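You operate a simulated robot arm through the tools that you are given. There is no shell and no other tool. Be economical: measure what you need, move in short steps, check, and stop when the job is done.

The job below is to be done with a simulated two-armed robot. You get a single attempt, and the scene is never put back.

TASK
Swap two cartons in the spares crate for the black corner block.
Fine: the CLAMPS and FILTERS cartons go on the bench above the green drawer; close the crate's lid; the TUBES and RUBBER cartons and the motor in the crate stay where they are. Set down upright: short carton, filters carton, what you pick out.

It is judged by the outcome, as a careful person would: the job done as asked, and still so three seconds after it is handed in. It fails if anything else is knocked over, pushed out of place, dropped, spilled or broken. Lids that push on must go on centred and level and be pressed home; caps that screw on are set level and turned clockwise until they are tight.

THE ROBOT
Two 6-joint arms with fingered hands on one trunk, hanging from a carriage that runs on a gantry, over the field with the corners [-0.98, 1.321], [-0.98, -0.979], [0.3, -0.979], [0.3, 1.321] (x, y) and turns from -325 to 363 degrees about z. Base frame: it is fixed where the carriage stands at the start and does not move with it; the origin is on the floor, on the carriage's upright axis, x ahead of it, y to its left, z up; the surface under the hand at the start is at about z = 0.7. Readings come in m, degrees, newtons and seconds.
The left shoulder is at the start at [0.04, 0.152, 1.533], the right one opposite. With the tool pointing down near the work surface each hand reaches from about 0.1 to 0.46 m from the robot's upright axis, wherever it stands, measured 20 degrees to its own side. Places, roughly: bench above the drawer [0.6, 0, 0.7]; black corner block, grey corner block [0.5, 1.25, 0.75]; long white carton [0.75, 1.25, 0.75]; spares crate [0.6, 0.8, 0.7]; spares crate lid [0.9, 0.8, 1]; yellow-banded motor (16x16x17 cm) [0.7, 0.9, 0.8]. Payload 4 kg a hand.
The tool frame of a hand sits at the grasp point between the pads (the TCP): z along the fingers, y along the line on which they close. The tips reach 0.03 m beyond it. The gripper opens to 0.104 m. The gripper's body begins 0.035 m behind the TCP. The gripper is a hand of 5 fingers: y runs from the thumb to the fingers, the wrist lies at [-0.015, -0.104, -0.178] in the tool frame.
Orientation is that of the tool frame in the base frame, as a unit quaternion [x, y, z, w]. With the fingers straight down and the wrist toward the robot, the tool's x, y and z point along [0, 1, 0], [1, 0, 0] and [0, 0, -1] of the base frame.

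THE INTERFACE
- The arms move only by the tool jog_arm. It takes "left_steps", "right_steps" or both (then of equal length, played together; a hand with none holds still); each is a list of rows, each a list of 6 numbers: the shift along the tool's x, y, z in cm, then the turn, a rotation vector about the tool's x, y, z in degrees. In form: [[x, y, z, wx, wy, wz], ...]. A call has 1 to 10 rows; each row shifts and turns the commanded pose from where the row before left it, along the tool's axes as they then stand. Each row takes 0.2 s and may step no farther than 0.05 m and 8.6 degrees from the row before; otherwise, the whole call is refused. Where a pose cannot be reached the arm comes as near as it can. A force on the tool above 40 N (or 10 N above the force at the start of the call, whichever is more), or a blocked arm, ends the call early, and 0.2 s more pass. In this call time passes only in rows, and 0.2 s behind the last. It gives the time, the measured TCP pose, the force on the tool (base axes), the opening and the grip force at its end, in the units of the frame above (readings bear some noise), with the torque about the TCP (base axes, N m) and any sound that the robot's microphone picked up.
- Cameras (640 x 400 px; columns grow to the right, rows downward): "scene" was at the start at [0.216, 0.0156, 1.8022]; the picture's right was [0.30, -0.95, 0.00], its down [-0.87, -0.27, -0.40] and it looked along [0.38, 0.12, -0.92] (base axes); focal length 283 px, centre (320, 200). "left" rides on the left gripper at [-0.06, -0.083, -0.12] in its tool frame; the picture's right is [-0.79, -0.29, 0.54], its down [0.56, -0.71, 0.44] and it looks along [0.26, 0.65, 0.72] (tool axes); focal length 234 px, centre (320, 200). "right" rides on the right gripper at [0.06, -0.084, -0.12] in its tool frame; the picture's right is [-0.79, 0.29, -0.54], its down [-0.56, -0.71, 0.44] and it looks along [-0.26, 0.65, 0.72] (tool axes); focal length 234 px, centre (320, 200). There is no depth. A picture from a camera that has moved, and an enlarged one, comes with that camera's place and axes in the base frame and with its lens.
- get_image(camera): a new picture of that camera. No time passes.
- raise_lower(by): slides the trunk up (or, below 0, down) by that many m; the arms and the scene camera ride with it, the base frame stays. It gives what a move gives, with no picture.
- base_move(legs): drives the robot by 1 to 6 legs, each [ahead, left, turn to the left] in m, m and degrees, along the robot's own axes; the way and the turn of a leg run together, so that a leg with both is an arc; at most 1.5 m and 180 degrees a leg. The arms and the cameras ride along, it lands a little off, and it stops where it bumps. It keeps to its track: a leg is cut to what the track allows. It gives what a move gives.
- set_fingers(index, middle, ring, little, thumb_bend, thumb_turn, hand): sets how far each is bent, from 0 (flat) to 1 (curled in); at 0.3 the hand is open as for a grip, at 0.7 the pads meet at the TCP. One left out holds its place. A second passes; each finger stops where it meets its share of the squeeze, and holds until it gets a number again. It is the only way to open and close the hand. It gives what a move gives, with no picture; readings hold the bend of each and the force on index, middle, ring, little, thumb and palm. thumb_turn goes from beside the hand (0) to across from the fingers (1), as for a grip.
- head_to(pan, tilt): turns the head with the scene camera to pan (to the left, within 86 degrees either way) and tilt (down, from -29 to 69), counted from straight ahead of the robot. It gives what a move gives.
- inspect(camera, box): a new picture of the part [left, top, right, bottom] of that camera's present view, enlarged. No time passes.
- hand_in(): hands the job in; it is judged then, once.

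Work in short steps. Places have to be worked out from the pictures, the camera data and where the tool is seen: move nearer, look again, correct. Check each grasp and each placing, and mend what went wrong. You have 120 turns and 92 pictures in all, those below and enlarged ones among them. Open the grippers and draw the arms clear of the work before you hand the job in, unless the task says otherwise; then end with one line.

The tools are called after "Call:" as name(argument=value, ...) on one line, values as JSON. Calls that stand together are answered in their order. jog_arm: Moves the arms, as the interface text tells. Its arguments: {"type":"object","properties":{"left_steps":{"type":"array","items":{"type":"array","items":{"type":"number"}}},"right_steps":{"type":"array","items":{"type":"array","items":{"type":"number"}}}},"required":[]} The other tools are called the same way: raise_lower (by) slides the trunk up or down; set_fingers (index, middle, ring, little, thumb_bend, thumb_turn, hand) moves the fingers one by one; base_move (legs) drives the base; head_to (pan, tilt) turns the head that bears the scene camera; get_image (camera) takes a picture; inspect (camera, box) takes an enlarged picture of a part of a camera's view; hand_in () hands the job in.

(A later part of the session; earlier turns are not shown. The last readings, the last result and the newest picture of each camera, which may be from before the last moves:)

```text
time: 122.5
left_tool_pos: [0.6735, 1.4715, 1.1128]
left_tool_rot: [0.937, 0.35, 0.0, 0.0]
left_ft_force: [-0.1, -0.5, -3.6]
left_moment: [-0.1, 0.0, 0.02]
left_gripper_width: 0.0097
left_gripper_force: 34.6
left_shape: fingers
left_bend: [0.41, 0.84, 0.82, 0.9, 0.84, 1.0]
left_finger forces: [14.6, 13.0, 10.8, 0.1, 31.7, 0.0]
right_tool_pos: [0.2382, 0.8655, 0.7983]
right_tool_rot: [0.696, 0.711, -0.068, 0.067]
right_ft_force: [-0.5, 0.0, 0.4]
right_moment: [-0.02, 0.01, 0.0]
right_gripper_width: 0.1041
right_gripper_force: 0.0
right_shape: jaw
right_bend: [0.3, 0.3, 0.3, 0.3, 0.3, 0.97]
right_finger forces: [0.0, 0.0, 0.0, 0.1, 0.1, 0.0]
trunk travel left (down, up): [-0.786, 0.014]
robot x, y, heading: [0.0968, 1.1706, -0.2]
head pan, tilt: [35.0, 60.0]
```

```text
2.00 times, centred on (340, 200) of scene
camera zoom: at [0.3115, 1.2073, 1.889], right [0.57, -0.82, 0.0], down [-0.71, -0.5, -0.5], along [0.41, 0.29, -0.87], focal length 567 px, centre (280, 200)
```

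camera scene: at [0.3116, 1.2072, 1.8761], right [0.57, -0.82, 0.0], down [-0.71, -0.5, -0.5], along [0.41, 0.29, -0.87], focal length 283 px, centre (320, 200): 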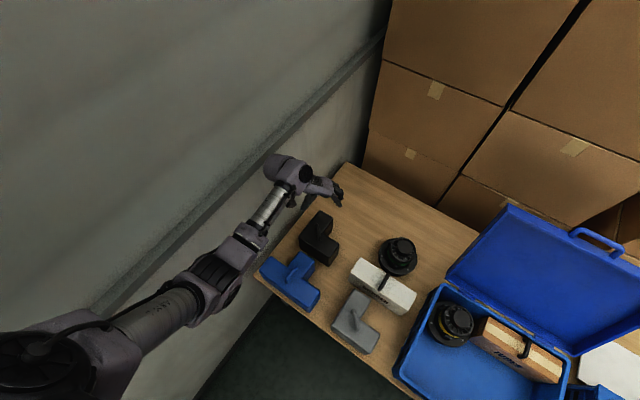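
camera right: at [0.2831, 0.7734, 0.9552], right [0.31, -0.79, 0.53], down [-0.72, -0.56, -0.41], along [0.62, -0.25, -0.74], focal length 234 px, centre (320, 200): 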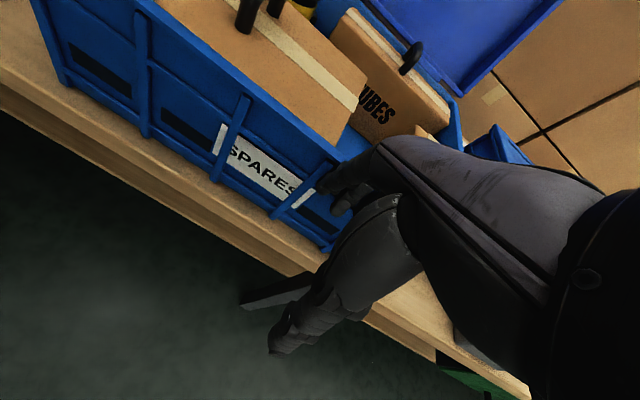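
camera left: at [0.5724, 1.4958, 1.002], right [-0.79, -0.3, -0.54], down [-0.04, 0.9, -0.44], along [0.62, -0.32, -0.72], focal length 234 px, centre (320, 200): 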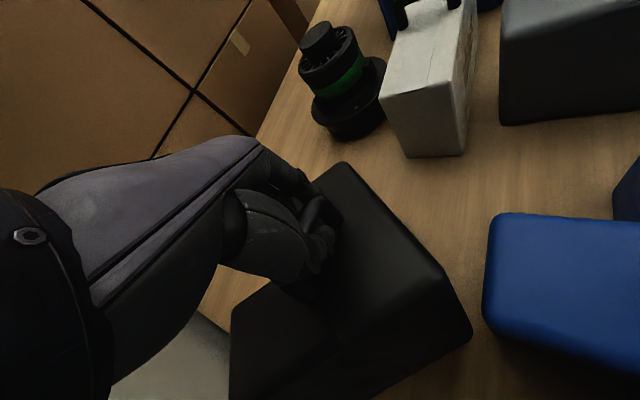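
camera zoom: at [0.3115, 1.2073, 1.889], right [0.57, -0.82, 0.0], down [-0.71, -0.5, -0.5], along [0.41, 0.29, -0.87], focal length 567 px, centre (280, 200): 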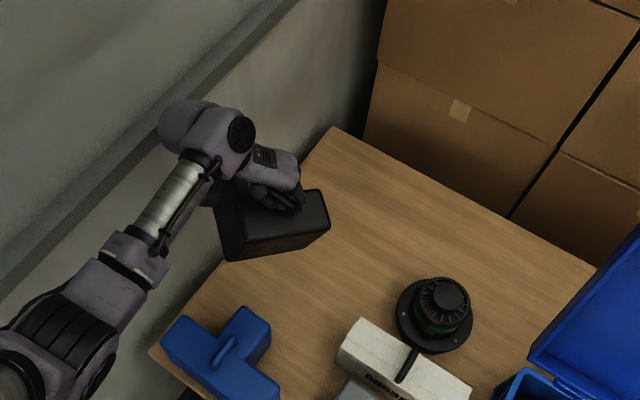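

The block hangs from the hand, clear. I back away from the bench, drive right in front of the crate, and look again.

Call:
base_move(legs=[[-0.4, 0, 0], [0, -0.71, 0]])

Call:
get_image(camera="left")

Call:
get_image(camera="scene")

```text
time: 128.6
left_tool_pos: [0.257, 0.7663, 1.1136]
left_tool_rot: [0.937, 0.349, 0.0, 0.0]
left_ft_force: [0.3, 0.0, -2.8]
left_moment: [-0.05, 0.02, -0.01]
left_gripper_width: 0.0096
left_gripper_force: 35.2
left_shape: fingers
left_bend: [0.41, 0.84, 0.82, 0.9, 0.84, 1.0]
left_finger forces: [14.7, 13.0, 10.8, 0.1, 32.0, 0.0]
right_tool_pos: [-0.1771, 0.1588, 0.799]
right_tool_rot: [0.696, 0.711, -0.067, 0.066]
right_ft_force: [-0.8, 0.2, 0.3]
right_moment: [-0.01, 0.01, 0.02]
right_gripper_width: 0.1041
right_gripper_force: 0.1
right_shape: jaw
right_bend: [0.3, 0.3, 0.3, 0.3, 0.3, 0.97]
right_finger forces: [0.0, 0.0, 0.1, 0.0, 0.1, 0.0]
trunk travel left (down, up): [-0.786, 0.014]
robot x, y, heading: [-0.3193, 0.4632, 0.1]
head pan, tilt: [35.0, 60.0]
```

```text
25 pictures are left
camera left: at [0.1569, 0.7899, 1.2326], right [-0.78, -0.3, -0.54], down [-0.04, 0.9, -0.44], along [0.62, -0.32, -0.72], focal length 234 px, centre (320, 200)
```

left: 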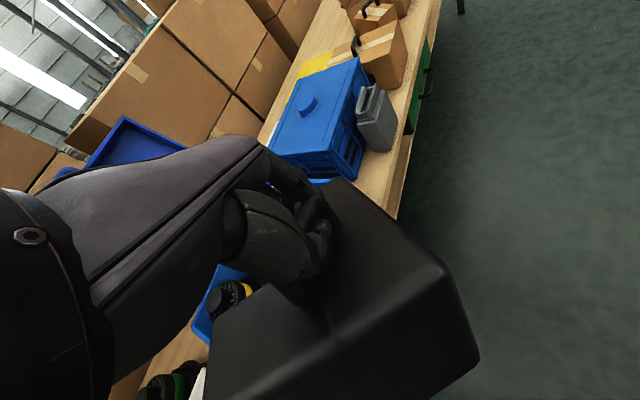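

```text
24 pictures are left
camera scene: at [-0.1048, 0.5013, 1.889], right [0.57, -0.82, 0.0], down [-0.71, -0.5, -0.5], along [0.41, 0.29, -0.87], focal length 283 px, centre (320, 200)
```

scene: 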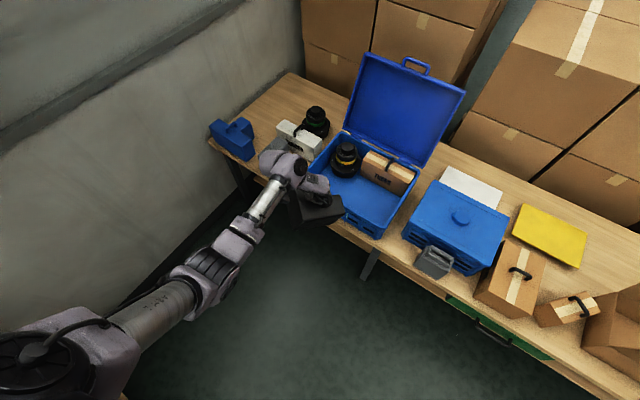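

Enlarging the block and crate to find the block's yaw and the free floor in the crate.

Call:
inspect(camera="scene", box=[250, 110, 430, 250])

```text
2.86 times, centred on (340, 180) of scene
camera zoom: at [-0.1048, 0.5013, 1.889], right [0.57, -0.82, 0.0], down [-0.71, -0.5, -0.5], along [0.41, 0.29, -0.87], focal length 810 px, centre (263, 257)
```

zoom: 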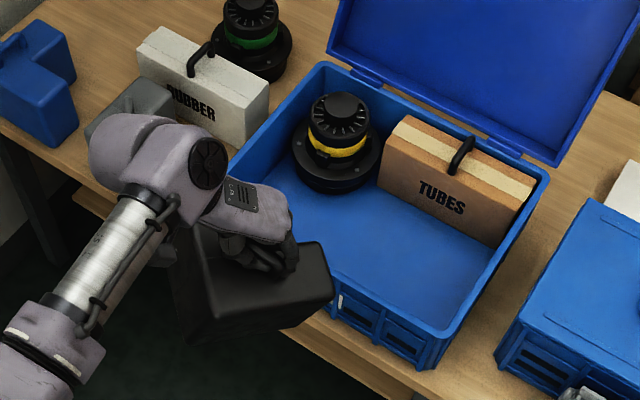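

The crate's right half is wide free (x 0.435–0.69, y 0.57–0.80). I turn the block about 33° counter-clockwise to square it up, then carry it over that free floor.

Call:
jog_arm(left_steps=[[0, 0, 0, 0, 0, -8.2], [0, 0, 0, 0, 0, -8.2], [0, 0, 0, 0, 0, -8.2], [0, 0, 0, 0, 0, -8.2]])

Call:
base_move(legs=[[0, -0.106, 0], [0.268, 0, 0]])

Call:
get_image(camera="left")

Call:
inspect(camera="scene", box=[200, 60, 440, 260])

```text
time: 129.6
left_tool_pos: [0.2582, 0.7665, 1.1113]
left_tool_rot: [0.799, 0.602, 0.0, 0.0]
left_ft_force: [0.6, -0.2, -2.9]
left_moment: [-0.08, -0.08, -0.01]
left_gripper_width: 0.0092
left_gripper_force: 35.1
left_shape: fingers
left_bend: [0.41, 0.84, 0.82, 0.9, 0.84, 1.0]
left_finger forces: [14.6, 13.8, 10.7, 0.0, 31.8, 0.0]
right_tool_pos: [-0.1771, 0.1594, 0.7974]
right_tool_rot: [0.696, 0.711, -0.067, 0.067]
right_ft_force: [-0.4, 0.1, -0.1]
right_moment: [-0.02, -0.02, -0.01]
right_gripper_width: 0.1037
right_gripper_force: 0.1
right_shape: jaw
right_bend: [0.3, 0.3, 0.3, 0.3, 0.3, 0.97]
right_finger forces: [0.1, 0.0, 0.0, 0.0, 0.0, 0.0]
trunk travel left (down, up): [-0.786, 0.014]
robot x, y, heading: [-0.3209, 0.4632, 0.1]
head pan, tilt: [35.0, 60.0]
```

```text
time: 132.3
left_tool_pos: [0.5278, 0.6599, 1.115]
left_tool_rot: [0.799, 0.602, 0.0, 0.001]
left_ft_force: [0.6, 0.0, -3.6]
left_moment: [-0.06, -0.06, 0.04]
left_gripper_width: 0.0094
left_gripper_force: 35.8
left_shape: fingers
left_bend: [0.41, 0.84, 0.82, 0.9, 0.84, 1.0]
left_finger forces: [14.8, 14.0, 11.0, 0.0, 32.1, 0.0]
right_tool_pos: [0.0946, 0.0505, 0.7982]
right_tool_rot: [0.695, 0.713, -0.067, 0.068]
right_ft_force: [-0.5, 0.2, 0.4]
right_moment: [0.01, 0.04, -0.03]
right_gripper_width: 0.1038
right_gripper_force: 0.1
right_shape: jaw
right_bend: [0.3, 0.3, 0.3, 0.3, 0.3, 0.97]
right_finger forces: [0.0, 0.1, 0.0, 0.1, 0.0, 0.0]
trunk travel left (down, up): [-0.786, 0.014]
robot x, y, heading: [-0.048, 0.3583, 0.4]
head pan, tilt: [35.0, 60.0]
```

```text
22 pictures are left
camera left: at [0.4304, 0.6247, 1.2324], right [-0.49, -0.68, -0.54], down [-0.52, 0.73, -0.44], along [0.69, 0.07, -0.72], focal length 234 px, centre (320, 200)
```

left: 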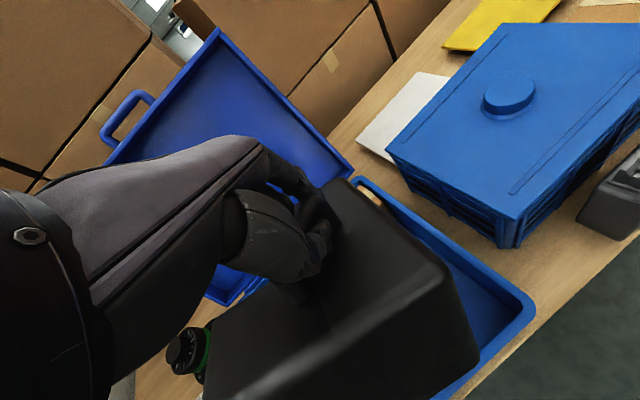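

```text
2.00 times, centred on (320, 160) of scene
camera zoom: at [0.1658, 0.3929, 1.8891], right [0.58, -0.82, 0.0], down [-0.71, -0.5, -0.5], along [0.41, 0.29, -0.87], focal length 567 px, centre (320, 280)
```

zoom: 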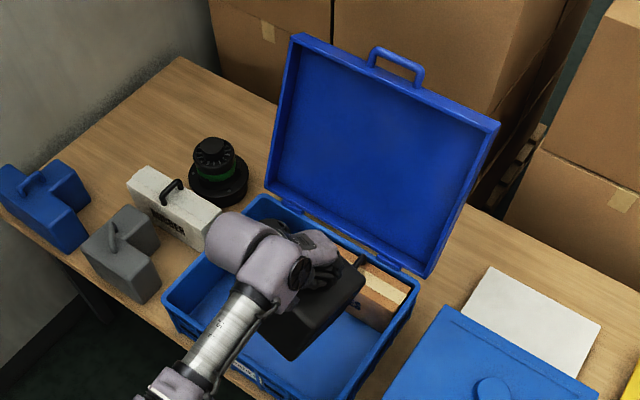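

The block is squared over the free floor, corner near (0.48, 0.61). I lower 17 cm and check.

Call:
raise_lower(by=-0.17)

Call:
get_image(camera="left")

Call:
inspect(camera="scene", box=[220, 80, 420, 240])

```text
time: 134.2
left_tool_pos: [0.5369, 0.6608, 0.9488]
left_tool_rot: [0.799, 0.602, 0.006, 0.004]
left_ft_force: [20.0, 2.2, 22.0]
left_moment: [-0.1, 0.16, -0.03]
left_gripper_width: 0.0136
left_gripper_force: 47.4
left_shape: fingers
left_bend: [0.34, 0.85, 0.83, 0.9, 0.88, 1.0]
left_finger forces: [23.8, 15.4, 17.8, 0.0, 37.6, 0.0]
right_tool_pos: [0.1015, 0.0529, 0.6287]
right_tool_rot: [0.696, 0.712, -0.065, 0.068]
right_ft_force: [0.0, 0.3, -0.7]
right_moment: [0.01, -0.03, -0.02]
right_gripper_width: 0.1038
right_gripper_force: 0.1
right_shape: jaw
right_bend: [0.3, 0.3, 0.3, 0.3, 0.3, 0.97]
right_finger forces: [0.0, 0.0, 0.0, 0.1, 0.1, 0.0]
trunk travel left (down, up): [-0.616, 0.184]
robot x, y, heading: [-0.0483, 0.3569, -0.1]
head pan, tilt: [35.0, 60.0]
```

```text
20 pictures are left
camera left: at [0.4377, 0.6262, 1.0677], right [-0.49, -0.68, -0.55], down [-0.52, 0.73, -0.44], along [0.7, 0.07, -0.71], focal length 234 px, centre (320, 200)
```

left: 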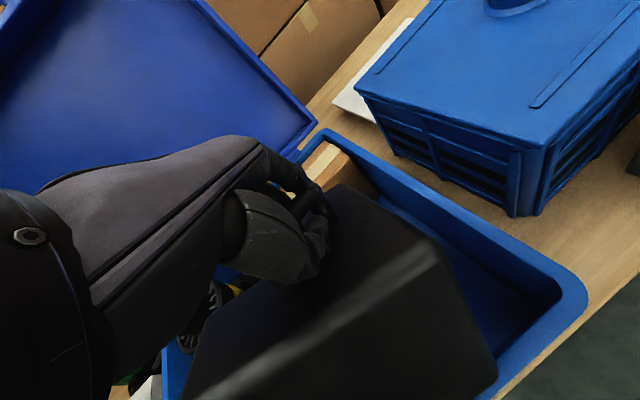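

```text
2.50 times, centred on (320, 160) of scene
camera zoom: at [0.1684, 0.3935, 1.7204], right [0.58, -0.82, 0.0], down [-0.71, -0.5, -0.5], along [0.41, 0.29, -0.86], focal length 708 px, centre (320, 300)
```

zoom: 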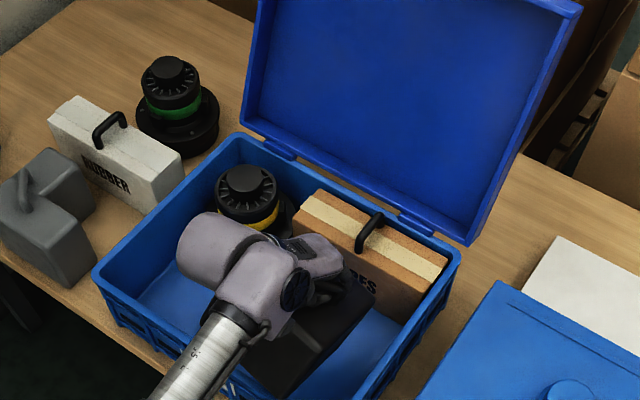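

The tilted block's lower front edge landed on the crate's front rim. I raise 6 cm at once, and tilt the hand about 18° so the block's underside swings level and away from the rim.

Call:
raise_lower(by=0.07)

Call:
get_image(camera="left")

Call:
inspect(camera="scene", box=[220, 80, 420, 240])

```text
time: 135.3
left_tool_pos: [0.528, 0.6585, 1.013]
left_tool_rot: [0.798, 0.602, -0.002, 0.0]
left_ft_force: [0.1, -0.2, -2.5]
left_moment: [-0.06, -0.09, 0.02]
left_gripper_width: 0.0113
left_gripper_force: 24.2
left_shape: fingers
left_bend: [0.72, 0.84, 0.84, 0.9, 0.87, 1.0]
left_finger forces: [14.6, 8.2, 1.3, 0.0, 24.5, 0.0]
right_tool_pos: [0.0947, 0.0509, 0.6977]
right_tool_rot: [0.696, 0.712, -0.067, 0.068]
right_ft_force: [0.4, -0.8, 0.9]
right_moment: [0.0, -0.01, -0.01]
right_gripper_width: 0.1036
right_gripper_force: 0.1
right_shape: jaw
right_bend: [0.3, 0.3, 0.3, 0.3, 0.3, 0.97]
right_finger forces: [0.0, 0.0, 0.0, 0.0, 0.0, 0.1]
trunk travel left (down, up): [-0.686, 0.114]
robot x, y, heading: [-0.0518, 0.3601, 0.4]
head pan, tilt: [35.0, 60.0]
```

```text
18 pictures are left
camera left: at [0.4298, 0.6247, 1.1317], right [-0.5, -0.68, -0.54], down [-0.53, 0.73, -0.44], along [0.69, 0.07, -0.72], focal length 234 px, centre (320, 200)
```

left: 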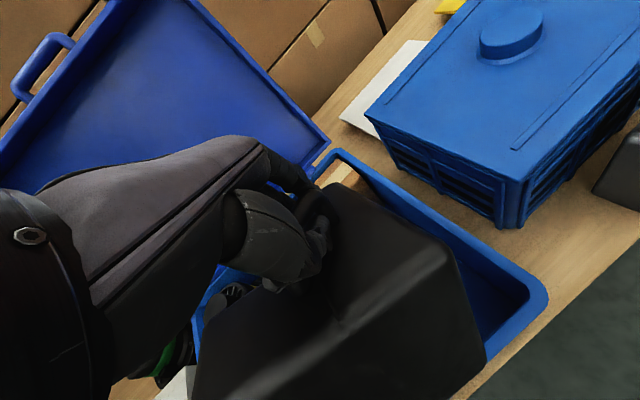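

```text
2.50 times, centred on (320, 160) of scene
camera zoom: at [0.1657, 0.3929, 1.789], right [0.58, -0.82, 0.0], down [-0.71, -0.5, -0.5], along [0.41, 0.29, -0.87], focal length 708 px, centre (320, 300)
```

zoom: 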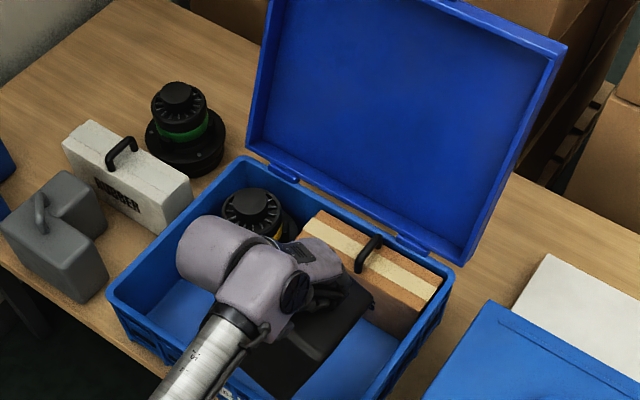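

The block hangs tilted about 35° (underside toward the robot). I tilt the hand about 17° to counter it and move 3.5 cm ahead to clear the front rim.

Call:
jog_arm(left_steps=[[0, 0, 0, -5.4, -2, 0], [0, 0, 0, -5.4, -2, 0], [0, 0, 0, -5.4, -2, 0]])

Call:
base_move(legs=[[0.035, 0, 0]])

Call:
raise_lower(by=-0.06)

Call:
get_image(camera="left")

```text
time: 136.1
left_tool_pos: [0.5277, 0.6584, 1.0123]
left_tool_rot: [0.79, 0.595, 0.043, 0.144]
left_ft_force: [-0.2, -0.3, -3.1]
left_moment: [-0.03, -0.03, -0.03]
left_gripper_width: 0.011
left_gripper_force: 25.0
left_shape: fingers
left_bend: [0.72, 0.84, 0.84, 0.9, 0.86, 1.0]
left_finger forces: [14.5, 8.1, 1.6, 0.0, 25.9, 0.0]
right_tool_pos: [0.0953, 0.0506, 0.6978]
right_tool_rot: [0.695, 0.712, -0.067, 0.067]
right_ft_force: [0.0, -0.5, -0.1]
right_moment: [-0.01, -0.03, 0.01]
right_gripper_width: 0.1038
right_gripper_force: 0.1
right_shape: jaw
right_bend: [0.3, 0.3, 0.3, 0.3, 0.3, 0.97]
right_finger forces: [0.0, 0.0, 0.0, 0.0, 0.0, 0.1]
trunk travel left (down, up): [-0.686, 0.114]
robot x, y, heading: [-0.0462, 0.3572, 0.2]
head pan, tilt: [35.0, 60.0]
```

```text
time: 136.9
left_tool_pos: [0.5641, 0.6602, 1.0137]
left_tool_rot: [0.79, 0.595, 0.044, 0.144]
left_ft_force: [-0.7, -0.3, -3.0]
left_moment: [-0.02, -0.01, 0.02]
left_gripper_width: 0.011
left_gripper_force: 25.4
left_shape: fingers
left_bend: [0.72, 0.84, 0.84, 0.9, 0.86, 1.0]
left_finger forces: [14.4, 8.1, 1.4, 0.0, 25.9, 0.1]
right_tool_pos: [0.131, 0.0495, 0.6986]
right_tool_rot: [0.695, 0.713, -0.067, 0.068]
right_ft_force: [0.1, 0.4, -0.6]
right_moment: [0.01, 0.04, 0.0]
right_gripper_width: 0.1039
right_gripper_force: 0.1
right_shape: jaw
right_bend: [0.3, 0.3, 0.3, 0.3, 0.3, 0.97]
right_finger forces: [0.1, 0.0, 0.0, 0.0, 0.1, 0.1]
trunk travel left (down, up): [-0.686, 0.114]
robot x, y, heading: [-0.014, 0.3571, -0.1]
head pan, tilt: [35.0, 60.0]
```

```text
time: 137.9
left_tool_pos: [0.5627, 0.6594, 0.9541]
left_tool_rot: [0.79, 0.595, 0.043, 0.144]
left_ft_force: [-0.2, 0.2, -2.9]
left_moment: [-0.03, -0.01, 0.01]
left_gripper_width: 0.0109
left_gripper_force: 25.3
left_shape: fingers
left_bend: [0.72, 0.84, 0.84, 0.9, 0.86, 1.0]
left_finger forces: [14.5, 8.2, 1.4, 0.1, 26.0, 0.0]
right_tool_pos: [0.1308, 0.0499, 0.6389]
right_tool_rot: [0.695, 0.713, -0.067, 0.067]
right_ft_force: [-0.4, -0.2, -0.1]
right_moment: [-0.03, -0.01, 0.01]
right_gripper_width: 0.1041
right_gripper_force: 0.1
right_shape: jaw
right_bend: [0.3, 0.3, 0.3, 0.3, 0.3, 0.97]
right_finger forces: [0.0, 0.0, 0.1, 0.1, 0.1, 0.1]
trunk travel left (down, up): [-0.626, 0.174]
robot x, y, heading: [-0.0101, 0.3593, 0.2]
head pan, tilt: [35.0, 60.0]
```

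```text
16 pictures are left
camera left: at [0.439, 0.6443, 1.0502], right [-0.37, -0.77, -0.52], down [-0.39, 0.63, -0.67], along [0.85, -0.04, -0.53], focal length 234 px, centre (320, 200)
```

left: 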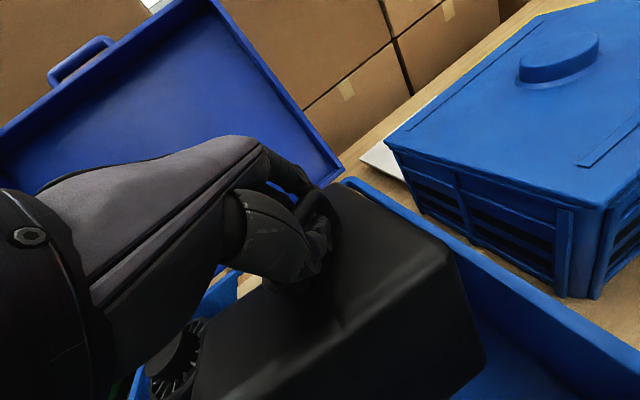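

Free of the rim. I continue down in stages, watching the force.

Call:
raise_lower(by=-0.04)

Call:
raise_lower(by=-0.02)

Call:
inspect(camera="scene", box=[220, 80, 420, 240])

```text
time: 138.8
left_tool_pos: [0.5621, 0.658, 0.9135]
left_tool_rot: [0.79, 0.595, 0.042, 0.144]
left_ft_force: [0.6, -0.6, -2.6]
left_moment: [-0.02, -0.05, 0.04]
left_gripper_width: 0.0114
left_gripper_force: 25.4
left_shape: fingers
left_bend: [0.72, 0.84, 0.84, 0.9, 0.86, 1.0]
left_finger forces: [14.5, 8.2, 1.5, 0.1, 26.0, 0.0]
right_tool_pos: [0.1314, 0.0502, 0.5984]
right_tool_rot: [0.695, 0.713, -0.066, 0.068]
right_ft_force: [-0.2, -0.3, 1.0]
right_moment: [0.04, 0.0, 0.0]
right_gripper_width: 0.104
right_gripper_force: 0.0
right_shape: jaw
right_bend: [0.3, 0.3, 0.3, 0.3, 0.3, 0.97]
right_finger forces: [0.1, 0.0, 0.0, 0.1, 0.0, 0.0]
trunk travel left (down, up): [-0.586, 0.214]
robot x, y, heading: [-0.014, 0.3554, -0.0]
head pan, tilt: [35.0, 60.0]
```

```text
time: 139.4
left_tool_pos: [0.5627, 0.6601, 0.8929]
left_tool_rot: [0.79, 0.595, 0.043, 0.144]
left_ft_force: [-0.9, 0.2, -2.5]
left_moment: [-0.06, -0.02, 0.03]
left_gripper_width: 0.0111
left_gripper_force: 24.8
left_shape: fingers
left_bend: [0.72, 0.84, 0.84, 0.9, 0.86, 1.0]
left_finger forces: [14.5, 8.2, 1.2, 0.0, 26.0, 0.0]
right_tool_pos: [0.1301, 0.0517, 0.5781]
right_tool_rot: [0.695, 0.712, -0.068, 0.068]
right_ft_force: [0.2, 0.0, 0.1]
right_moment: [-0.01, -0.01, 0.02]
right_gripper_width: 0.1037
right_gripper_force: 0.1
right_shape: jaw
right_bend: [0.3, 0.3, 0.3, 0.3, 0.3, 0.97]
right_finger forces: [0.2, 0.0, 0.1, 0.0, 0.0, 0.0]
trunk travel left (down, up): [-0.566, 0.234]
robot x, y, heading: [-0.0146, 0.3563, -0.1]
head pan, tilt: [35.0, 60.0]
```

```text
2.50 times, centred on (320, 160) of scene
camera zoom: at [0.2008, 0.3929, 1.6691], right [0.58, -0.82, 0.0], down [-0.71, -0.5, -0.5], along [0.41, 0.29, -0.87], focal length 708 px, centre (320, 300)
```

zoom: 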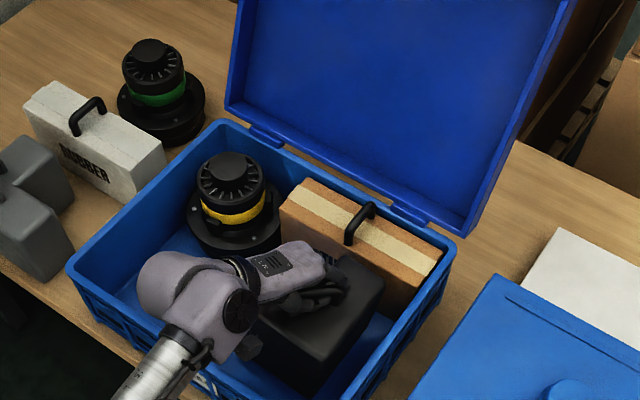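

The block is going down between the front wall and TUBES without touching. A little further, 1 cm at a time.

Call:
raise_lower(by=-0.012)

Call:
raise_lower(by=-0.008)

```text
time: 140.0
left_tool_pos: [0.5634, 0.6591, 0.882]
left_tool_rot: [0.79, 0.594, 0.043, 0.145]
left_ft_force: [0.6, 0.5, -2.8]
left_moment: [0.0, -0.03, 0.01]
left_gripper_width: 0.0113
left_gripper_force: 24.9
left_shape: fingers
left_bend: [0.72, 0.84, 0.84, 0.9, 0.86, 1.0]
left_finger forces: [14.5, 8.2, 1.4, 0.1, 26.2, 0.0]
right_tool_pos: [0.1305, 0.0509, 0.5668]
right_tool_rot: [0.695, 0.712, -0.067, 0.067]
right_ft_force: [0.1, -0.9, -0.4]
right_moment: [0.0, 0.01, 0.01]
right_gripper_width: 0.1039
right_gripper_force: 0.0
right_shape: jaw
right_bend: [0.3, 0.3, 0.3, 0.3, 0.3, 0.97]
right_finger forces: [0.0, 0.0, 0.0, 0.0, 0.0, 0.0]
trunk travel left (down, up): [-0.554, 0.246]
robot x, y, heading: [-0.0138, 0.3566, 0.0]
head pan, tilt: [35.0, 60.0]
```

```text
time: 140.6
left_tool_pos: [0.5623, 0.6597, 0.8729]
left_tool_rot: [0.79, 0.594, 0.043, 0.145]
left_ft_force: [1.0, 0.4, -3.5]
left_moment: [-0.03, -0.03, 0.02]
left_gripper_width: 0.0109
left_gripper_force: 25.3
left_shape: fingers
left_bend: [0.72, 0.84, 0.84, 0.9, 0.86, 1.0]
left_finger forces: [14.5, 8.3, 1.3, 0.1, 26.1, 0.0]
right_tool_pos: [0.1302, 0.0514, 0.5584]
right_tool_rot: [0.696, 0.712, -0.067, 0.067]
right_ft_force: [-0.1, 0.0, 0.4]
right_moment: [0.04, -0.02, 0.02]
right_gripper_width: 0.104
right_gripper_force: 0.1
right_shape: jaw
right_bend: [0.3, 0.3, 0.3, 0.3, 0.3, 0.97]
right_finger forces: [0.0, 0.0, 0.1, 0.0, 0.1, 0.0]
trunk travel left (down, up): [-0.546, 0.254]
robot x, y, heading: [-0.0099, 0.3577, -0.1]
head pan, tilt: [35.0, 60.0]
```

No contact yet at 0.873; continuing in 8 mm steps.

Call:
raise_lower(by=-0.008)

Call:
raise_lower(by=-0.006)

Call:
get_image(camera="left")

```text
time: 141.2
left_tool_pos: [0.5622, 0.6595, 0.8645]
left_tool_rot: [0.79, 0.595, 0.043, 0.144]
left_ft_force: [-1.0, 0.5, -2.9]
left_moment: [-0.06, -0.04, -0.02]
left_gripper_width: 0.011
left_gripper_force: 24.8
left_shape: fingers
left_bend: [0.72, 0.84, 0.84, 0.9, 0.86, 1.0]
left_finger forces: [14.5, 8.2, 1.3, 0.0, 26.1, 0.0]
right_tool_pos: [0.1298, 0.0508, 0.5508]
right_tool_rot: [0.695, 0.713, -0.067, 0.068]
right_ft_force: [0.8, -0.7, 0.5]
right_moment: [0.0, 0.01, 0.02]
right_gripper_width: 0.1039
right_gripper_force: 0.1
right_shape: jaw
right_bend: [0.3, 0.3, 0.3, 0.3, 0.3, 0.97]
right_finger forces: [0.0, 0.0, 0.0, 0.1, 0.1, 0.0]
trunk travel left (down, up): [-0.538, 0.262]
robot x, y, heading: [-0.0117, 0.3545, 0.3]
head pan, tilt: [35.0, 60.0]
```

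```text
time: 141.7
left_tool_pos: [0.5625, 0.6587, 0.859]
left_tool_rot: [0.79, 0.594, 0.043, 0.146]
left_ft_force: [-0.4, 0.3, -0.2]
left_moment: [-0.09, -0.1, -0.02]
left_gripper_width: 0.0109
left_gripper_force: 25.8
left_shape: fingers
left_bend: [0.72, 0.84, 0.84, 0.9, 0.86, 1.0]
left_finger forces: [15.0, 8.8, 1.3, 0.1, 27.0, 0.1]
right_tool_pos: [0.1294, 0.0511, 0.545]
right_tool_rot: [0.696, 0.712, -0.067, 0.067]
right_ft_force: [-0.2, 0.5, 0.2]
right_moment: [0.0, -0.01, 0.0]
right_gripper_width: 0.1041
right_gripper_force: 0.0
right_shape: jaw
right_bend: [0.3, 0.3, 0.3, 0.3, 0.3, 0.97]
right_finger forces: [0.1, 0.0, 0.1, 0.0, 0.0, 0.1]
trunk travel left (down, up): [-0.532, 0.268]
robot x, y, heading: [-0.0155, 0.356, 0.1]
head pan, tilt: [35.0, 60.0]
```

```text
14 pictures are left
camera left: at [0.4392, 0.6443, 0.9565], right [-0.36, -0.77, -0.52], down [-0.39, 0.63, -0.67], along [0.85, -0.04, -0.53], focal length 234 px, centre (320, 200)
```

left: 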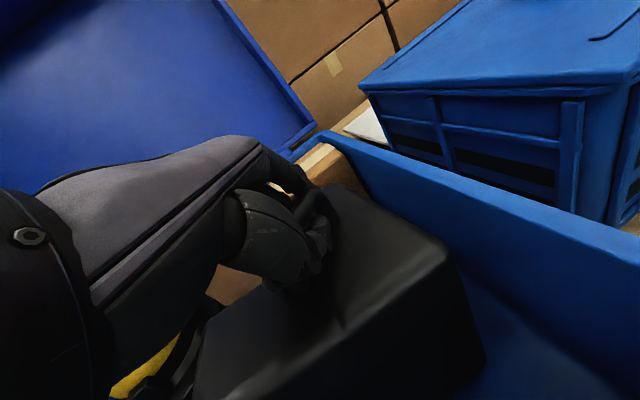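

Contact has begun. I press 5 mm further and open the hand gradually.

Call:
raise_lower(by=-0.005)

Call:
set_fingers(hand="left", index=0.7, middle=0.75, ring=0.75, little=0.75, thumb_bend=0.72)

Call:
set_fingers(hand="left", index=0.6, middle=0.65, ring=0.65, little=0.65, thumb_bend=0.6)

Call:
get_image(camera="left")

```text
time: 142.3
left_tool_pos: [0.5649, 0.6605, 0.856]
left_tool_rot: [0.79, 0.594, 0.046, 0.146]
left_ft_force: [-1.4, 0.0, 13.4]
left_moment: [-0.44, -1.05, 0.02]
left_gripper_width: 0.0116
left_gripper_force: 32.2
left_shape: fingers
left_bend: [0.72, 0.84, 0.84, 0.9, 0.86, 1.0]
left_finger forces: [29.9, 10.1, 1.3, 0.0, 23.6, 0.0]
right_tool_pos: [0.1319, 0.051, 0.5401]
right_tool_rot: [0.695, 0.713, -0.066, 0.067]
right_ft_force: [0.5, -0.1, -0.1]
right_moment: [-0.01, 0.01, -0.01]
right_gripper_width: 0.104
right_gripper_force: 0.2
right_shape: jaw
right_bend: [0.3, 0.3, 0.3, 0.3, 0.3, 0.97]
right_finger forces: [0.0, 0.1, 0.0, 0.0, 0.0, 0.0]
trunk travel left (down, up): [-0.527, 0.273]
robot x, y, heading: [-0.0111, 0.3555, 0.2]
head pan, tilt: [35.0, 60.0]
```

```text
time: 143.3
left_tool_pos: [0.5648, 0.6623, 0.8559]
left_tool_rot: [0.79, 0.594, 0.045, 0.145]
left_ft_force: [-0.9, 1.6, 21.7]
left_moment: [-0.15, 0.07, 0.02]
left_gripper_width: 0.0087
left_gripper_force: 21.4
left_shape: fingers
left_bend: [0.54, 0.75, 0.75, 0.75, 0.77, 1.0]
left_finger forces: [10.8, 0.0, 0.1, 0.0, 31.4, 0.0]
right_tool_pos: [0.1322, 0.052, 0.5393]
right_tool_rot: [0.695, 0.713, -0.066, 0.067]
right_ft_force: [-1.3, -0.5, 0.3]
right_moment: [0.02, 0.01, -0.02]
right_gripper_width: 0.104
right_gripper_force: 0.1
right_shape: jaw
right_bend: [0.3, 0.3, 0.3, 0.3, 0.3, 0.97]
right_finger forces: [0.1, 0.1, 0.0, 0.0, 0.0, 0.0]
trunk travel left (down, up): [-0.527, 0.273]
robot x, y, heading: [-0.011, 0.3538, 0.2]
head pan, tilt: [35.0, 60.0]
```

```text
time: 144.3
left_tool_pos: [0.5664, 0.6612, 0.8588]
left_tool_rot: [0.79, 0.594, 0.046, 0.146]
left_ft_force: [0.5, 0.3, 30.8]
left_moment: [-0.07, -0.2, 0.09]
left_gripper_width: 0.0095
left_gripper_force: 21.9
left_shape: fingers
left_bend: [0.57, 0.73, 0.65, 0.65, 0.75, 1.0]
left_finger forces: [3.5, 11.1, 0.0, 0.1, 29.0, 0.0]
right_tool_pos: [0.1332, 0.0532, 0.5395]
right_tool_rot: [0.695, 0.713, -0.066, 0.067]
right_ft_force: [-0.3, 0.4, 0.1]
right_moment: [0.0, 0.01, -0.01]
right_gripper_width: 0.1038
right_gripper_force: 0.1
right_shape: jaw
right_bend: [0.3, 0.3, 0.3, 0.3, 0.3, 0.97]
right_finger forces: [0.0, 0.0, 0.1, 0.1, 0.0, 0.0]
trunk travel left (down, up): [-0.527, 0.273]
robot x, y, heading: [-0.0164, 0.3573, 0.2]
head pan, tilt: [35.0, 60.0]
```

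```text
13 pictures are left
camera left: at [0.4425, 0.6459, 0.9541], right [-0.36, -0.77, -0.52], down [-0.38, 0.63, -0.67], along [0.85, -0.04, -0.53], focal length 234 px, centre (320, 200)
```

left: 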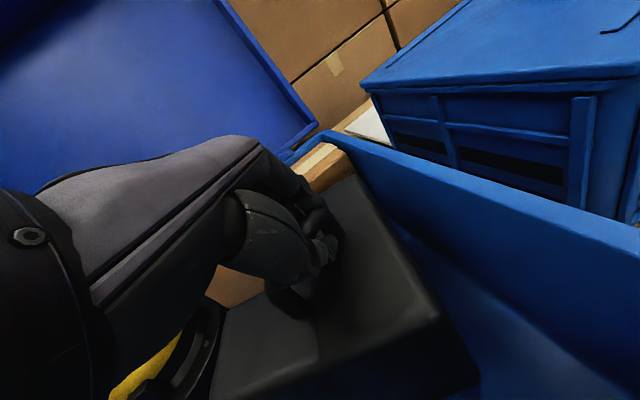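

The hand now presses on the block (31 N), with the thumb jammed by the bar. I ease up 1.2 cm and continue opening.

Call:
raise_lower(by=0.012)

Call:
set_fingers(hand="left", index=0.45, middle=0.45, ring=0.45, little=0.45, thumb_bend=0.45)

Call:
set_fingers(hand="left", index=0.3, middle=0.3, ring=0.3, little=0.3, thumb_bend=0.25)

Call:
get_image(camera="left")

```text
time: 144.9
left_tool_pos: [0.5634, 0.6592, 0.8667]
left_tool_rot: [0.79, 0.594, 0.042, 0.144]
left_ft_force: [1.4, -2.2, 7.5]
left_moment: [-0.08, -0.05, 0.01]
left_gripper_width: 0.0158
left_gripper_force: 4.4
left_shape: fingers
left_bend: [0.59, 0.65, 0.65, 0.65, 0.68, 1.0]
left_finger forces: [0.3, 0.0, 0.0, 0.0, 7.9, 0.1]
right_tool_pos: [0.1318, 0.0509, 0.551]
right_tool_rot: [0.695, 0.713, -0.067, 0.068]
right_ft_force: [-0.5, 0.2, 0.5]
right_moment: [-0.02, 0.0, -0.04]
right_gripper_width: 0.1038
right_gripper_force: 0.1
right_shape: jaw
right_bend: [0.3, 0.3, 0.3, 0.3, 0.3, 0.97]
right_finger forces: [0.0, 0.0, 0.1, 0.0, 0.0, 0.0]
trunk travel left (down, up): [-0.539, 0.261]
robot x, y, heading: [-0.0111, 0.3577, 0.0]
head pan, tilt: [35.0, 60.0]
```

```text
time: 145.9
left_tool_pos: [0.5675, 0.66, 0.8709]
left_tool_rot: [0.789, 0.595, 0.047, 0.145]
left_ft_force: [1.3, -1.4, 27.3]
left_moment: [-0.07, 0.33, -0.01]
left_gripper_width: 0.0432
left_gripper_force: 13.6
left_shape: fingers
left_bend: [0.45, 0.45, 0.45, 0.45, 0.59, 0.99]
left_finger forces: [0.0, 0.1, 0.0, 0.0, 27.9, 0.0]
right_tool_pos: [0.1345, 0.0528, 0.5515]
right_tool_rot: [0.696, 0.712, -0.065, 0.067]
right_ft_force: [0.2, 0.0, -0.8]
right_moment: [0.01, -0.01, 0.05]
right_gripper_width: 0.104
right_gripper_force: 0.0
right_shape: jaw
right_bend: [0.3, 0.3, 0.3, 0.3, 0.3, 0.97]
right_finger forces: [0.0, 0.1, 0.0, 0.1, 0.0, 0.1]
trunk travel left (down, up): [-0.539, 0.261]
robot x, y, heading: [-0.013, 0.3578, 0.1]
head pan, tilt: [35.0, 60.0]
```

```text
time: 146.9
left_tool_pos: [0.5708, 0.6607, 0.8729]
left_tool_rot: [0.79, 0.594, 0.048, 0.148]
left_ft_force: [8.2, -2.8, 29.0]
left_moment: [-0.04, 0.15, 0.04]
left_gripper_width: 0.0688
left_gripper_force: 15.1
left_shape: fingers
left_bend: [0.3, 0.3, 0.3, 0.3, 0.56, 0.98]
left_finger forces: [0.0, 0.0, 0.0, 0.0, 29.6, 0.1]
right_tool_pos: [0.1357, 0.0524, 0.5518]
right_tool_rot: [0.696, 0.712, -0.066, 0.069]
right_ft_force: [0.1, -0.1, 0.5]
right_moment: [-0.02, 0.0, -0.03]
right_gripper_width: 0.1039
right_gripper_force: 0.2
right_shape: jaw
right_bend: [0.3, 0.3, 0.3, 0.3, 0.3, 0.97]
right_finger forces: [0.0, 0.0, 0.1, 0.0, 0.1, 0.0]
trunk travel left (down, up): [-0.539, 0.261]
robot x, y, heading: [-0.0109, 0.3556, 0.2]
head pan, tilt: [35.0, 60.0]
```

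```text
12 pictures are left
camera left: at [0.445, 0.6449, 0.9675], right [-0.36, -0.77, -0.52], down [-0.38, 0.63, -0.68], along [0.85, -0.04, -0.52], focal length 234 px, centre (320, 200)
```

left: 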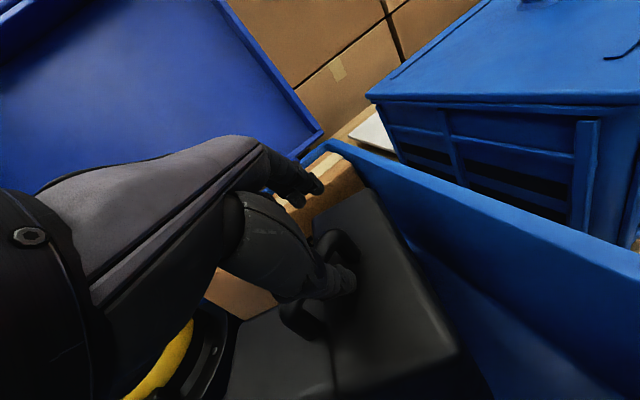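

Only the thumb still presses the block's top because the hand is tilted. I raise in small steps, watching that the thumb doesn't hook the bar.

Call:
raise_lower(by=0.012)

Call:
raise_lower(by=0.015)

Call:
get_image(camera="left")

```text
time: 147.5
left_tool_pos: [0.5624, 0.6599, 0.877]
left_tool_rot: [0.79, 0.594, 0.042, 0.143]
left_ft_force: [1.4, -0.8, 9.4]
left_moment: [0.07, 0.44, -0.02]
left_gripper_width: 0.107
left_gripper_force: 4.2
left_shape: fingers
left_bend: [0.3, 0.3, 0.3, 0.3, 0.25, 0.97]
left_finger forces: [0.0, 0.0, 0.1, 0.0, 7.8, 0.0]
right_tool_pos: [0.1313, 0.0523, 0.5641]
right_tool_rot: [0.695, 0.712, -0.065, 0.067]
right_ft_force: [0.7, 0.2, -0.3]
right_moment: [0.04, 0.02, 0.02]
right_gripper_width: 0.1038
right_gripper_force: 0.1
right_shape: jaw
right_bend: [0.3, 0.3, 0.3, 0.3, 0.3, 0.97]
right_finger forces: [0.0, 0.0, 0.1, 0.0, 0.1, 0.1]
trunk travel left (down, up): [-0.551, 0.249]
robot x, y, heading: [-0.0159, 0.3567, 0.1]
head pan, tilt: [35.0, 60.0]
```

```text
time: 148.1
left_tool_pos: [0.5622, 0.6592, 0.8918]
left_tool_rot: [0.79, 0.594, 0.042, 0.144]
left_ft_force: [-0.2, 0.1, 0.7]
left_moment: [-0.03, 0.02, 0.02]
left_gripper_width: 0.1069
left_gripper_force: 0.0
left_shape: fingers
left_bend: [0.3, 0.3, 0.3, 0.3, 0.25, 0.97]
left_finger forces: [0.1, 0.0, 0.0, 0.1, 0.1, 0.0]
right_tool_pos: [0.1293, 0.0509, 0.5798]
right_tool_rot: [0.694, 0.713, -0.067, 0.067]
right_ft_force: [0.7, -0.1, -0.7]
right_moment: [0.0, 0.03, 0.0]
right_gripper_width: 0.104
right_gripper_force: 0.1
right_shape: jaw
right_bend: [0.3, 0.3, 0.3, 0.3, 0.3, 0.97]
right_finger forces: [0.0, 0.0, 0.1, 0.1, 0.0, 0.0]
trunk travel left (down, up): [-0.566, 0.234]
robot x, y, heading: [-0.0133, 0.3539, 0.2]
head pan, tilt: [35.0, 60.0]
```

```text
11 pictures are left
camera left: at [0.4385, 0.6444, 0.9896], right [-0.37, -0.77, -0.52], down [-0.39, 0.63, -0.67], along [0.84, -0.04, -0.53], focal length 234 px, centre (320, 200)
```

left: 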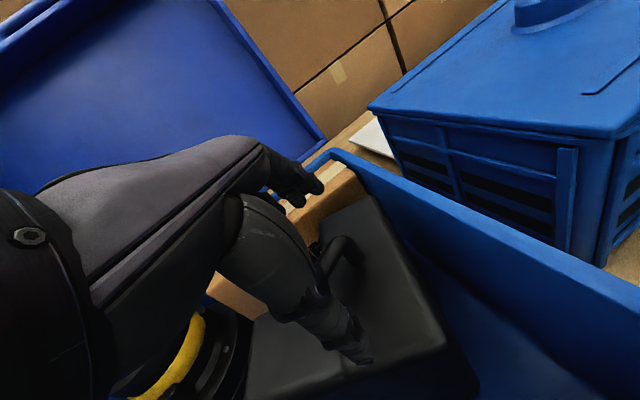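

The block is free. I raise the hand clear, level it, and check the crate from above.

Call:
raise_lower(by=0.2)

Call:
jog_arm(left_steps=[[0, 0, 0, 5.4, 2, 0], [0, 0, 0, 5.4, 2, 0], [0, 0, 0, 5.4, 2, 0], [0, 0, 0, 0, 0, -8], [0, 0, 0, 0, 0, -8]])

Call:
base_move(legs=[[-0.3, 0, 0]])

Call:
get_image(camera="scene")

```text
time: 150.3
left_tool_pos: [0.5633, 0.6594, 1.0933]
left_tool_rot: [0.79, 0.594, 0.043, 0.144]
left_ft_force: [0.6, -0.6, -0.1]
left_moment: [0.02, 0.03, 0.0]
left_gripper_width: 0.107
left_gripper_force: 0.0
left_shape: fingers
left_bend: [0.3, 0.3, 0.3, 0.3, 0.25, 0.97]
left_finger forces: [0.0, 0.0, 0.1, 0.0, 0.0, 0.0]
right_tool_pos: [0.1294, 0.0512, 0.778]
right_tool_rot: [0.695, 0.713, -0.067, 0.068]
right_ft_force: [0.5, 0.3, 0.0]
right_moment: [0.02, 0.0, -0.02]
right_gripper_width: 0.104
right_gripper_force: 0.1
right_shape: jaw
right_bend: [0.3, 0.3, 0.3, 0.3, 0.3, 0.97]
right_finger forces: [0.0, 0.0, 0.0, 0.1, 0.1, 0.0]
trunk travel left (down, up): [-0.766, 0.034]
robot x, y, heading: [-0.0135, 0.3567, 0.2]
head pan, tilt: [35.0, 60.0]
```

```text
time: 151.5
left_tool_pos: [0.5628, 0.6581, 1.0935]
left_tool_rot: [0.706, 0.708, 0.0, 0.0]
left_ft_force: [0.4, 0.5, 0.4]
left_moment: [-0.01, 0.02, -0.03]
left_gripper_width: 0.1071
left_gripper_force: 0.0
left_shape: fingers
left_bend: [0.3, 0.3, 0.3, 0.3, 0.25, 0.97]
left_finger forces: [0.1, 0.0, 0.1, 0.0, 0.1, 0.0]
right_tool_pos: [0.1301, 0.0501, 0.7786]
right_tool_rot: [0.696, 0.712, -0.068, 0.068]
right_ft_force: [0.2, 0.0, 0.1]
right_moment: [0.0, 0.03, 0.02]
right_gripper_width: 0.104
right_gripper_force: 0.0
right_shape: jaw
right_bend: [0.3, 0.3, 0.3, 0.3, 0.3, 0.97]
right_finger forces: [0.0, 0.0, 0.1, 0.0, 0.0, 0.1]
trunk travel left (down, up): [-0.766, 0.034]
robot x, y, heading: [-0.0117, 0.3606, 0.2]
head pan, tilt: [35.0, 60.0]
```

```text
time: 153.5
left_tool_pos: [0.2604, 0.6612, 1.0948]
left_tool_rot: [0.705, 0.709, 0.0, 0.0]
left_ft_force: [-0.5, -0.4, 0.6]
left_moment: [0.0, 0.02, -0.01]
left_gripper_width: 0.1072
left_gripper_force: 0.0
left_shape: fingers
left_bend: [0.3, 0.3, 0.3, 0.3, 0.25, 0.97]
left_finger forces: [0.0, 0.0, 0.0, 0.1, 0.0, 0.1]
right_tool_pos: [-0.1687, 0.0512, 0.7795]
right_tool_rot: [0.694, 0.714, -0.066, 0.068]
right_ft_force: [-0.4, -1.1, -0.3]
right_moment: [-0.02, -0.05, 0.01]
right_gripper_width: 0.1038
right_gripper_force: 0.0
right_shape: jaw
right_bend: [0.3, 0.3, 0.3, 0.3, 0.3, 0.97]
right_finger forces: [0.0, 0.0, 0.0, 0.1, 0.0, 0.1]
trunk travel left (down, up): [-0.766, 0.034]
robot x, y, heading: [-0.316, 0.3556, 0.5]
head pan, tilt: [35.0, 60.0]
```

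```text
10 pictures are left
camera scene: at [-0.0996, 0.3926, 1.8691], right [0.58, -0.81, 0.0], down [-0.71, -0.5, -0.5], along [0.41, 0.29, -0.87], focal length 283 px, centre (320, 200)
```

scene: 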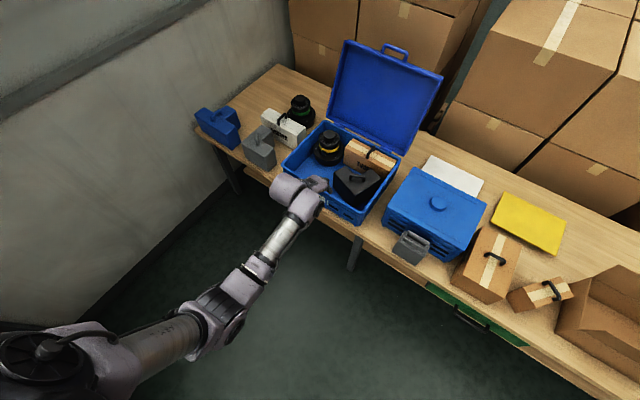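

The block stands upright in the crate; all else is in place. For the lid: its handle bar triangulates to about (0.99, 0.79, 1.165). I extend the left hand forward and up, and tuck the right hand further back.

Call:
raise_lower(by=0.034)

Call:
jog_arm(left_steps=[[0, 2.8, -2, 0, 0, 0], [0, 2.8, -2, 0, 0, 0], [0, 2.8, -2, 0, 0, 0], [0, 2.8, -2, 0, 0, 0], [0, 2.8, -2, 0, 0, 0]], right_steps=[[0, -3, 0, 0, 0, 0], [0, -3, 0, 0, 0, 0], [0, -3, 0, 0, 0, 0], [0, -3, 0, 0, 0, 0], [0, -3, 0, 0, 0, 0]])

```text
time: 154.3
left_tool_pos: [0.2605, 0.6616, 1.128]
left_tool_rot: [0.706, 0.709, 0.0, 0.0]
left_ft_force: [0.6, 0.3, 0.0]
left_moment: [0.0, 0.0, 0.0]
left_gripper_width: 0.1069
left_gripper_force: 0.0
left_shape: fingers
left_bend: [0.3, 0.3, 0.3, 0.3, 0.25, 0.97]
left_finger forces: [0.0, 0.0, 0.0, 0.1, 0.1, 0.0]
right_tool_pos: [-0.1674, 0.0507, 0.8128]
right_tool_rot: [0.693, 0.714, -0.067, 0.068]
right_ft_force: [0.6, -0.3, -0.1]
right_moment: [0.02, 0.03, 0.0]
right_gripper_width: 0.1039
right_gripper_force: 0.2
right_shape: jaw
right_bend: [0.3, 0.3, 0.3, 0.3, 0.3, 0.97]
right_finger forces: [0.0, 0.0, 0.0, 0.0, 0.0, 0.0]
trunk travel left (down, up): [-0.8, 0.0]
robot x, y, heading: [-0.3128, 0.3554, 0.5]
head pan, tilt: [35.0, 60.0]
```

```text
time: 155.5
left_tool_pos: [0.4011, 0.6614, 1.229]
left_tool_rot: [0.705, 0.709, 0.0, 0.0]
left_ft_force: [-1.0, -0.4, -0.4]
left_moment: [0.01, 0.02, 0.0]
left_gripper_width: 0.107
left_gripper_force: 0.0
left_shape: fingers
left_bend: [0.3, 0.3, 0.3, 0.3, 0.25, 0.97]
left_finger forces: [0.0, 0.0, 0.1, 0.1, 0.0, 0.0]
right_tool_pos: [-0.3172, 0.0466, 0.8124]
right_tool_rot: [0.693, 0.715, -0.066, 0.067]
right_ft_force: [0.2, -0.5, -0.1]
right_moment: [0.01, 0.02, 0.0]
right_gripper_width: 0.1038
right_gripper_force: 0.1
right_shape: jaw
right_bend: [0.3, 0.3, 0.3, 0.3, 0.3, 0.97]
right_finger forces: [0.0, 0.0, 0.0, 0.1, 0.0, 0.1]
trunk travel left (down, up): [-0.8, 0.0]
robot x, y, heading: [-0.3143, 0.356, 0.4]
head pan, tilt: [35.0, 60.0]
```

Both hands are placed. I drive left and then ahead until the left hand is just short of the lid's handle, and look.

Call:
base_move(legs=[[0, 0.13, -0.4], [0.48, 0, 0]])

Call:
get_image(camera="left")

```text
time: 159.3
left_tool_pos: [0.8951, 0.7939, 1.2296]
left_tool_rot: [0.706, 0.708, 0.001, 0.002]
left_ft_force: [-5.0, -1.5, 7.6]
left_moment: [0.05, -0.29, -0.02]
left_gripper_width: 0.1076
left_gripper_force: 4.4
left_shape: fingers
left_bend: [0.3, 0.33, 0.3, 0.3, 0.25, 0.97]
left_finger forces: [0.4, 8.9, 0.0, 0.0, 0.0, 0.0]
right_tool_pos: [0.1727, 0.1813, 0.8126]
right_tool_rot: [0.693, 0.714, -0.067, 0.067]
right_ft_force: [-0.2, 0.2, 0.7]
right_moment: [-0.04, 0.02, 0.02]
right_gripper_width: 0.1039
right_gripper_force: 0.1
right_shape: jaw
right_bend: [0.3, 0.3, 0.3, 0.3, 0.3, 0.97]
right_finger forces: [0.0, 0.1, 0.1, 0.0, 0.0, 0.1]
trunk travel left (down, up): [-0.8, 0.0]
robot x, y, heading: [0.1781, 0.4872, 0.3]
head pan, tilt: [35.0, 60.0]
```

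```text
9 pictures are left
camera left: at [0.8106, 0.7345, 1.3488], right [-0.28, -0.79, -0.54], down [-0.71, 0.56, -0.44], along [0.65, 0.26, -0.72], focal length 234 px, centre (320, 200)
```

left: 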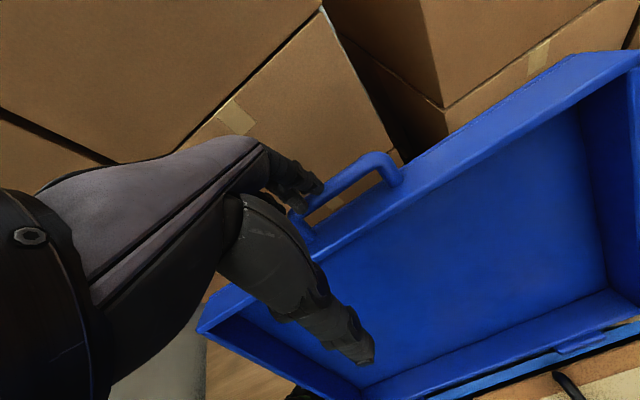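

The fingertips touched the lid handle; the bar is nearer, about (0.948, 0.785, 1.19). I lift 6 cm and move so the fingers pass beyond the bar, then lower to straddle it.

Call:
jog_arm(left_steps=[[0, -1, -1, 0, 0, 0], [0, 0, -3, 0, 0, 0], [0, 0, -2, 0, 0, 0], [0, 3, 0, 0, 0, 0], [0, 3.5, 0, 0, 0, 0]])

Call:
get_image(camera="left")

```text
time: 160.5
left_tool_pos: [0.9503, 0.7959, 1.2905]
left_tool_rot: [0.706, 0.708, 0.002, 0.001]
left_ft_force: [-0.6, 0.3, 0.3]
left_moment: [0.03, -0.03, 0.03]
left_gripper_width: 0.1072
left_gripper_force: 0.1
left_shape: fingers
left_bend: [0.3, 0.3, 0.3, 0.3, 0.25, 0.97]
left_finger forces: [0.0, 0.0, 0.0, 0.0, 0.0, 0.0]
right_tool_pos: [0.1748, 0.1825, 0.8127]
right_tool_rot: [0.693, 0.714, -0.066, 0.068]
right_ft_force: [0.0, 0.3, -0.8]
right_moment: [0.01, 0.02, -0.02]
right_gripper_width: 0.104
right_gripper_force: 0.0
right_shape: jaw
right_bend: [0.3, 0.3, 0.3, 0.3, 0.3, 0.97]
right_finger forces: [0.0, 0.0, 0.1, 0.0, 0.1, 0.0]
trunk travel left (down, up): [-0.8, 0.0]
robot x, y, heading: [0.1784, 0.4924, 0.5]
head pan, tilt: [35.0, 60.0]
```

```text
8 pictures are left
camera left: at [0.8658, 0.7359, 1.4099], right [-0.28, -0.79, -0.54], down [-0.71, 0.56, -0.44], along [0.65, 0.26, -0.72], focal length 234 px, centre (320, 200)
```

left: 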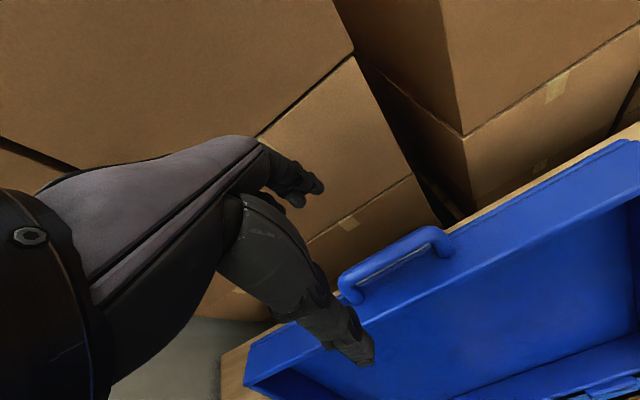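

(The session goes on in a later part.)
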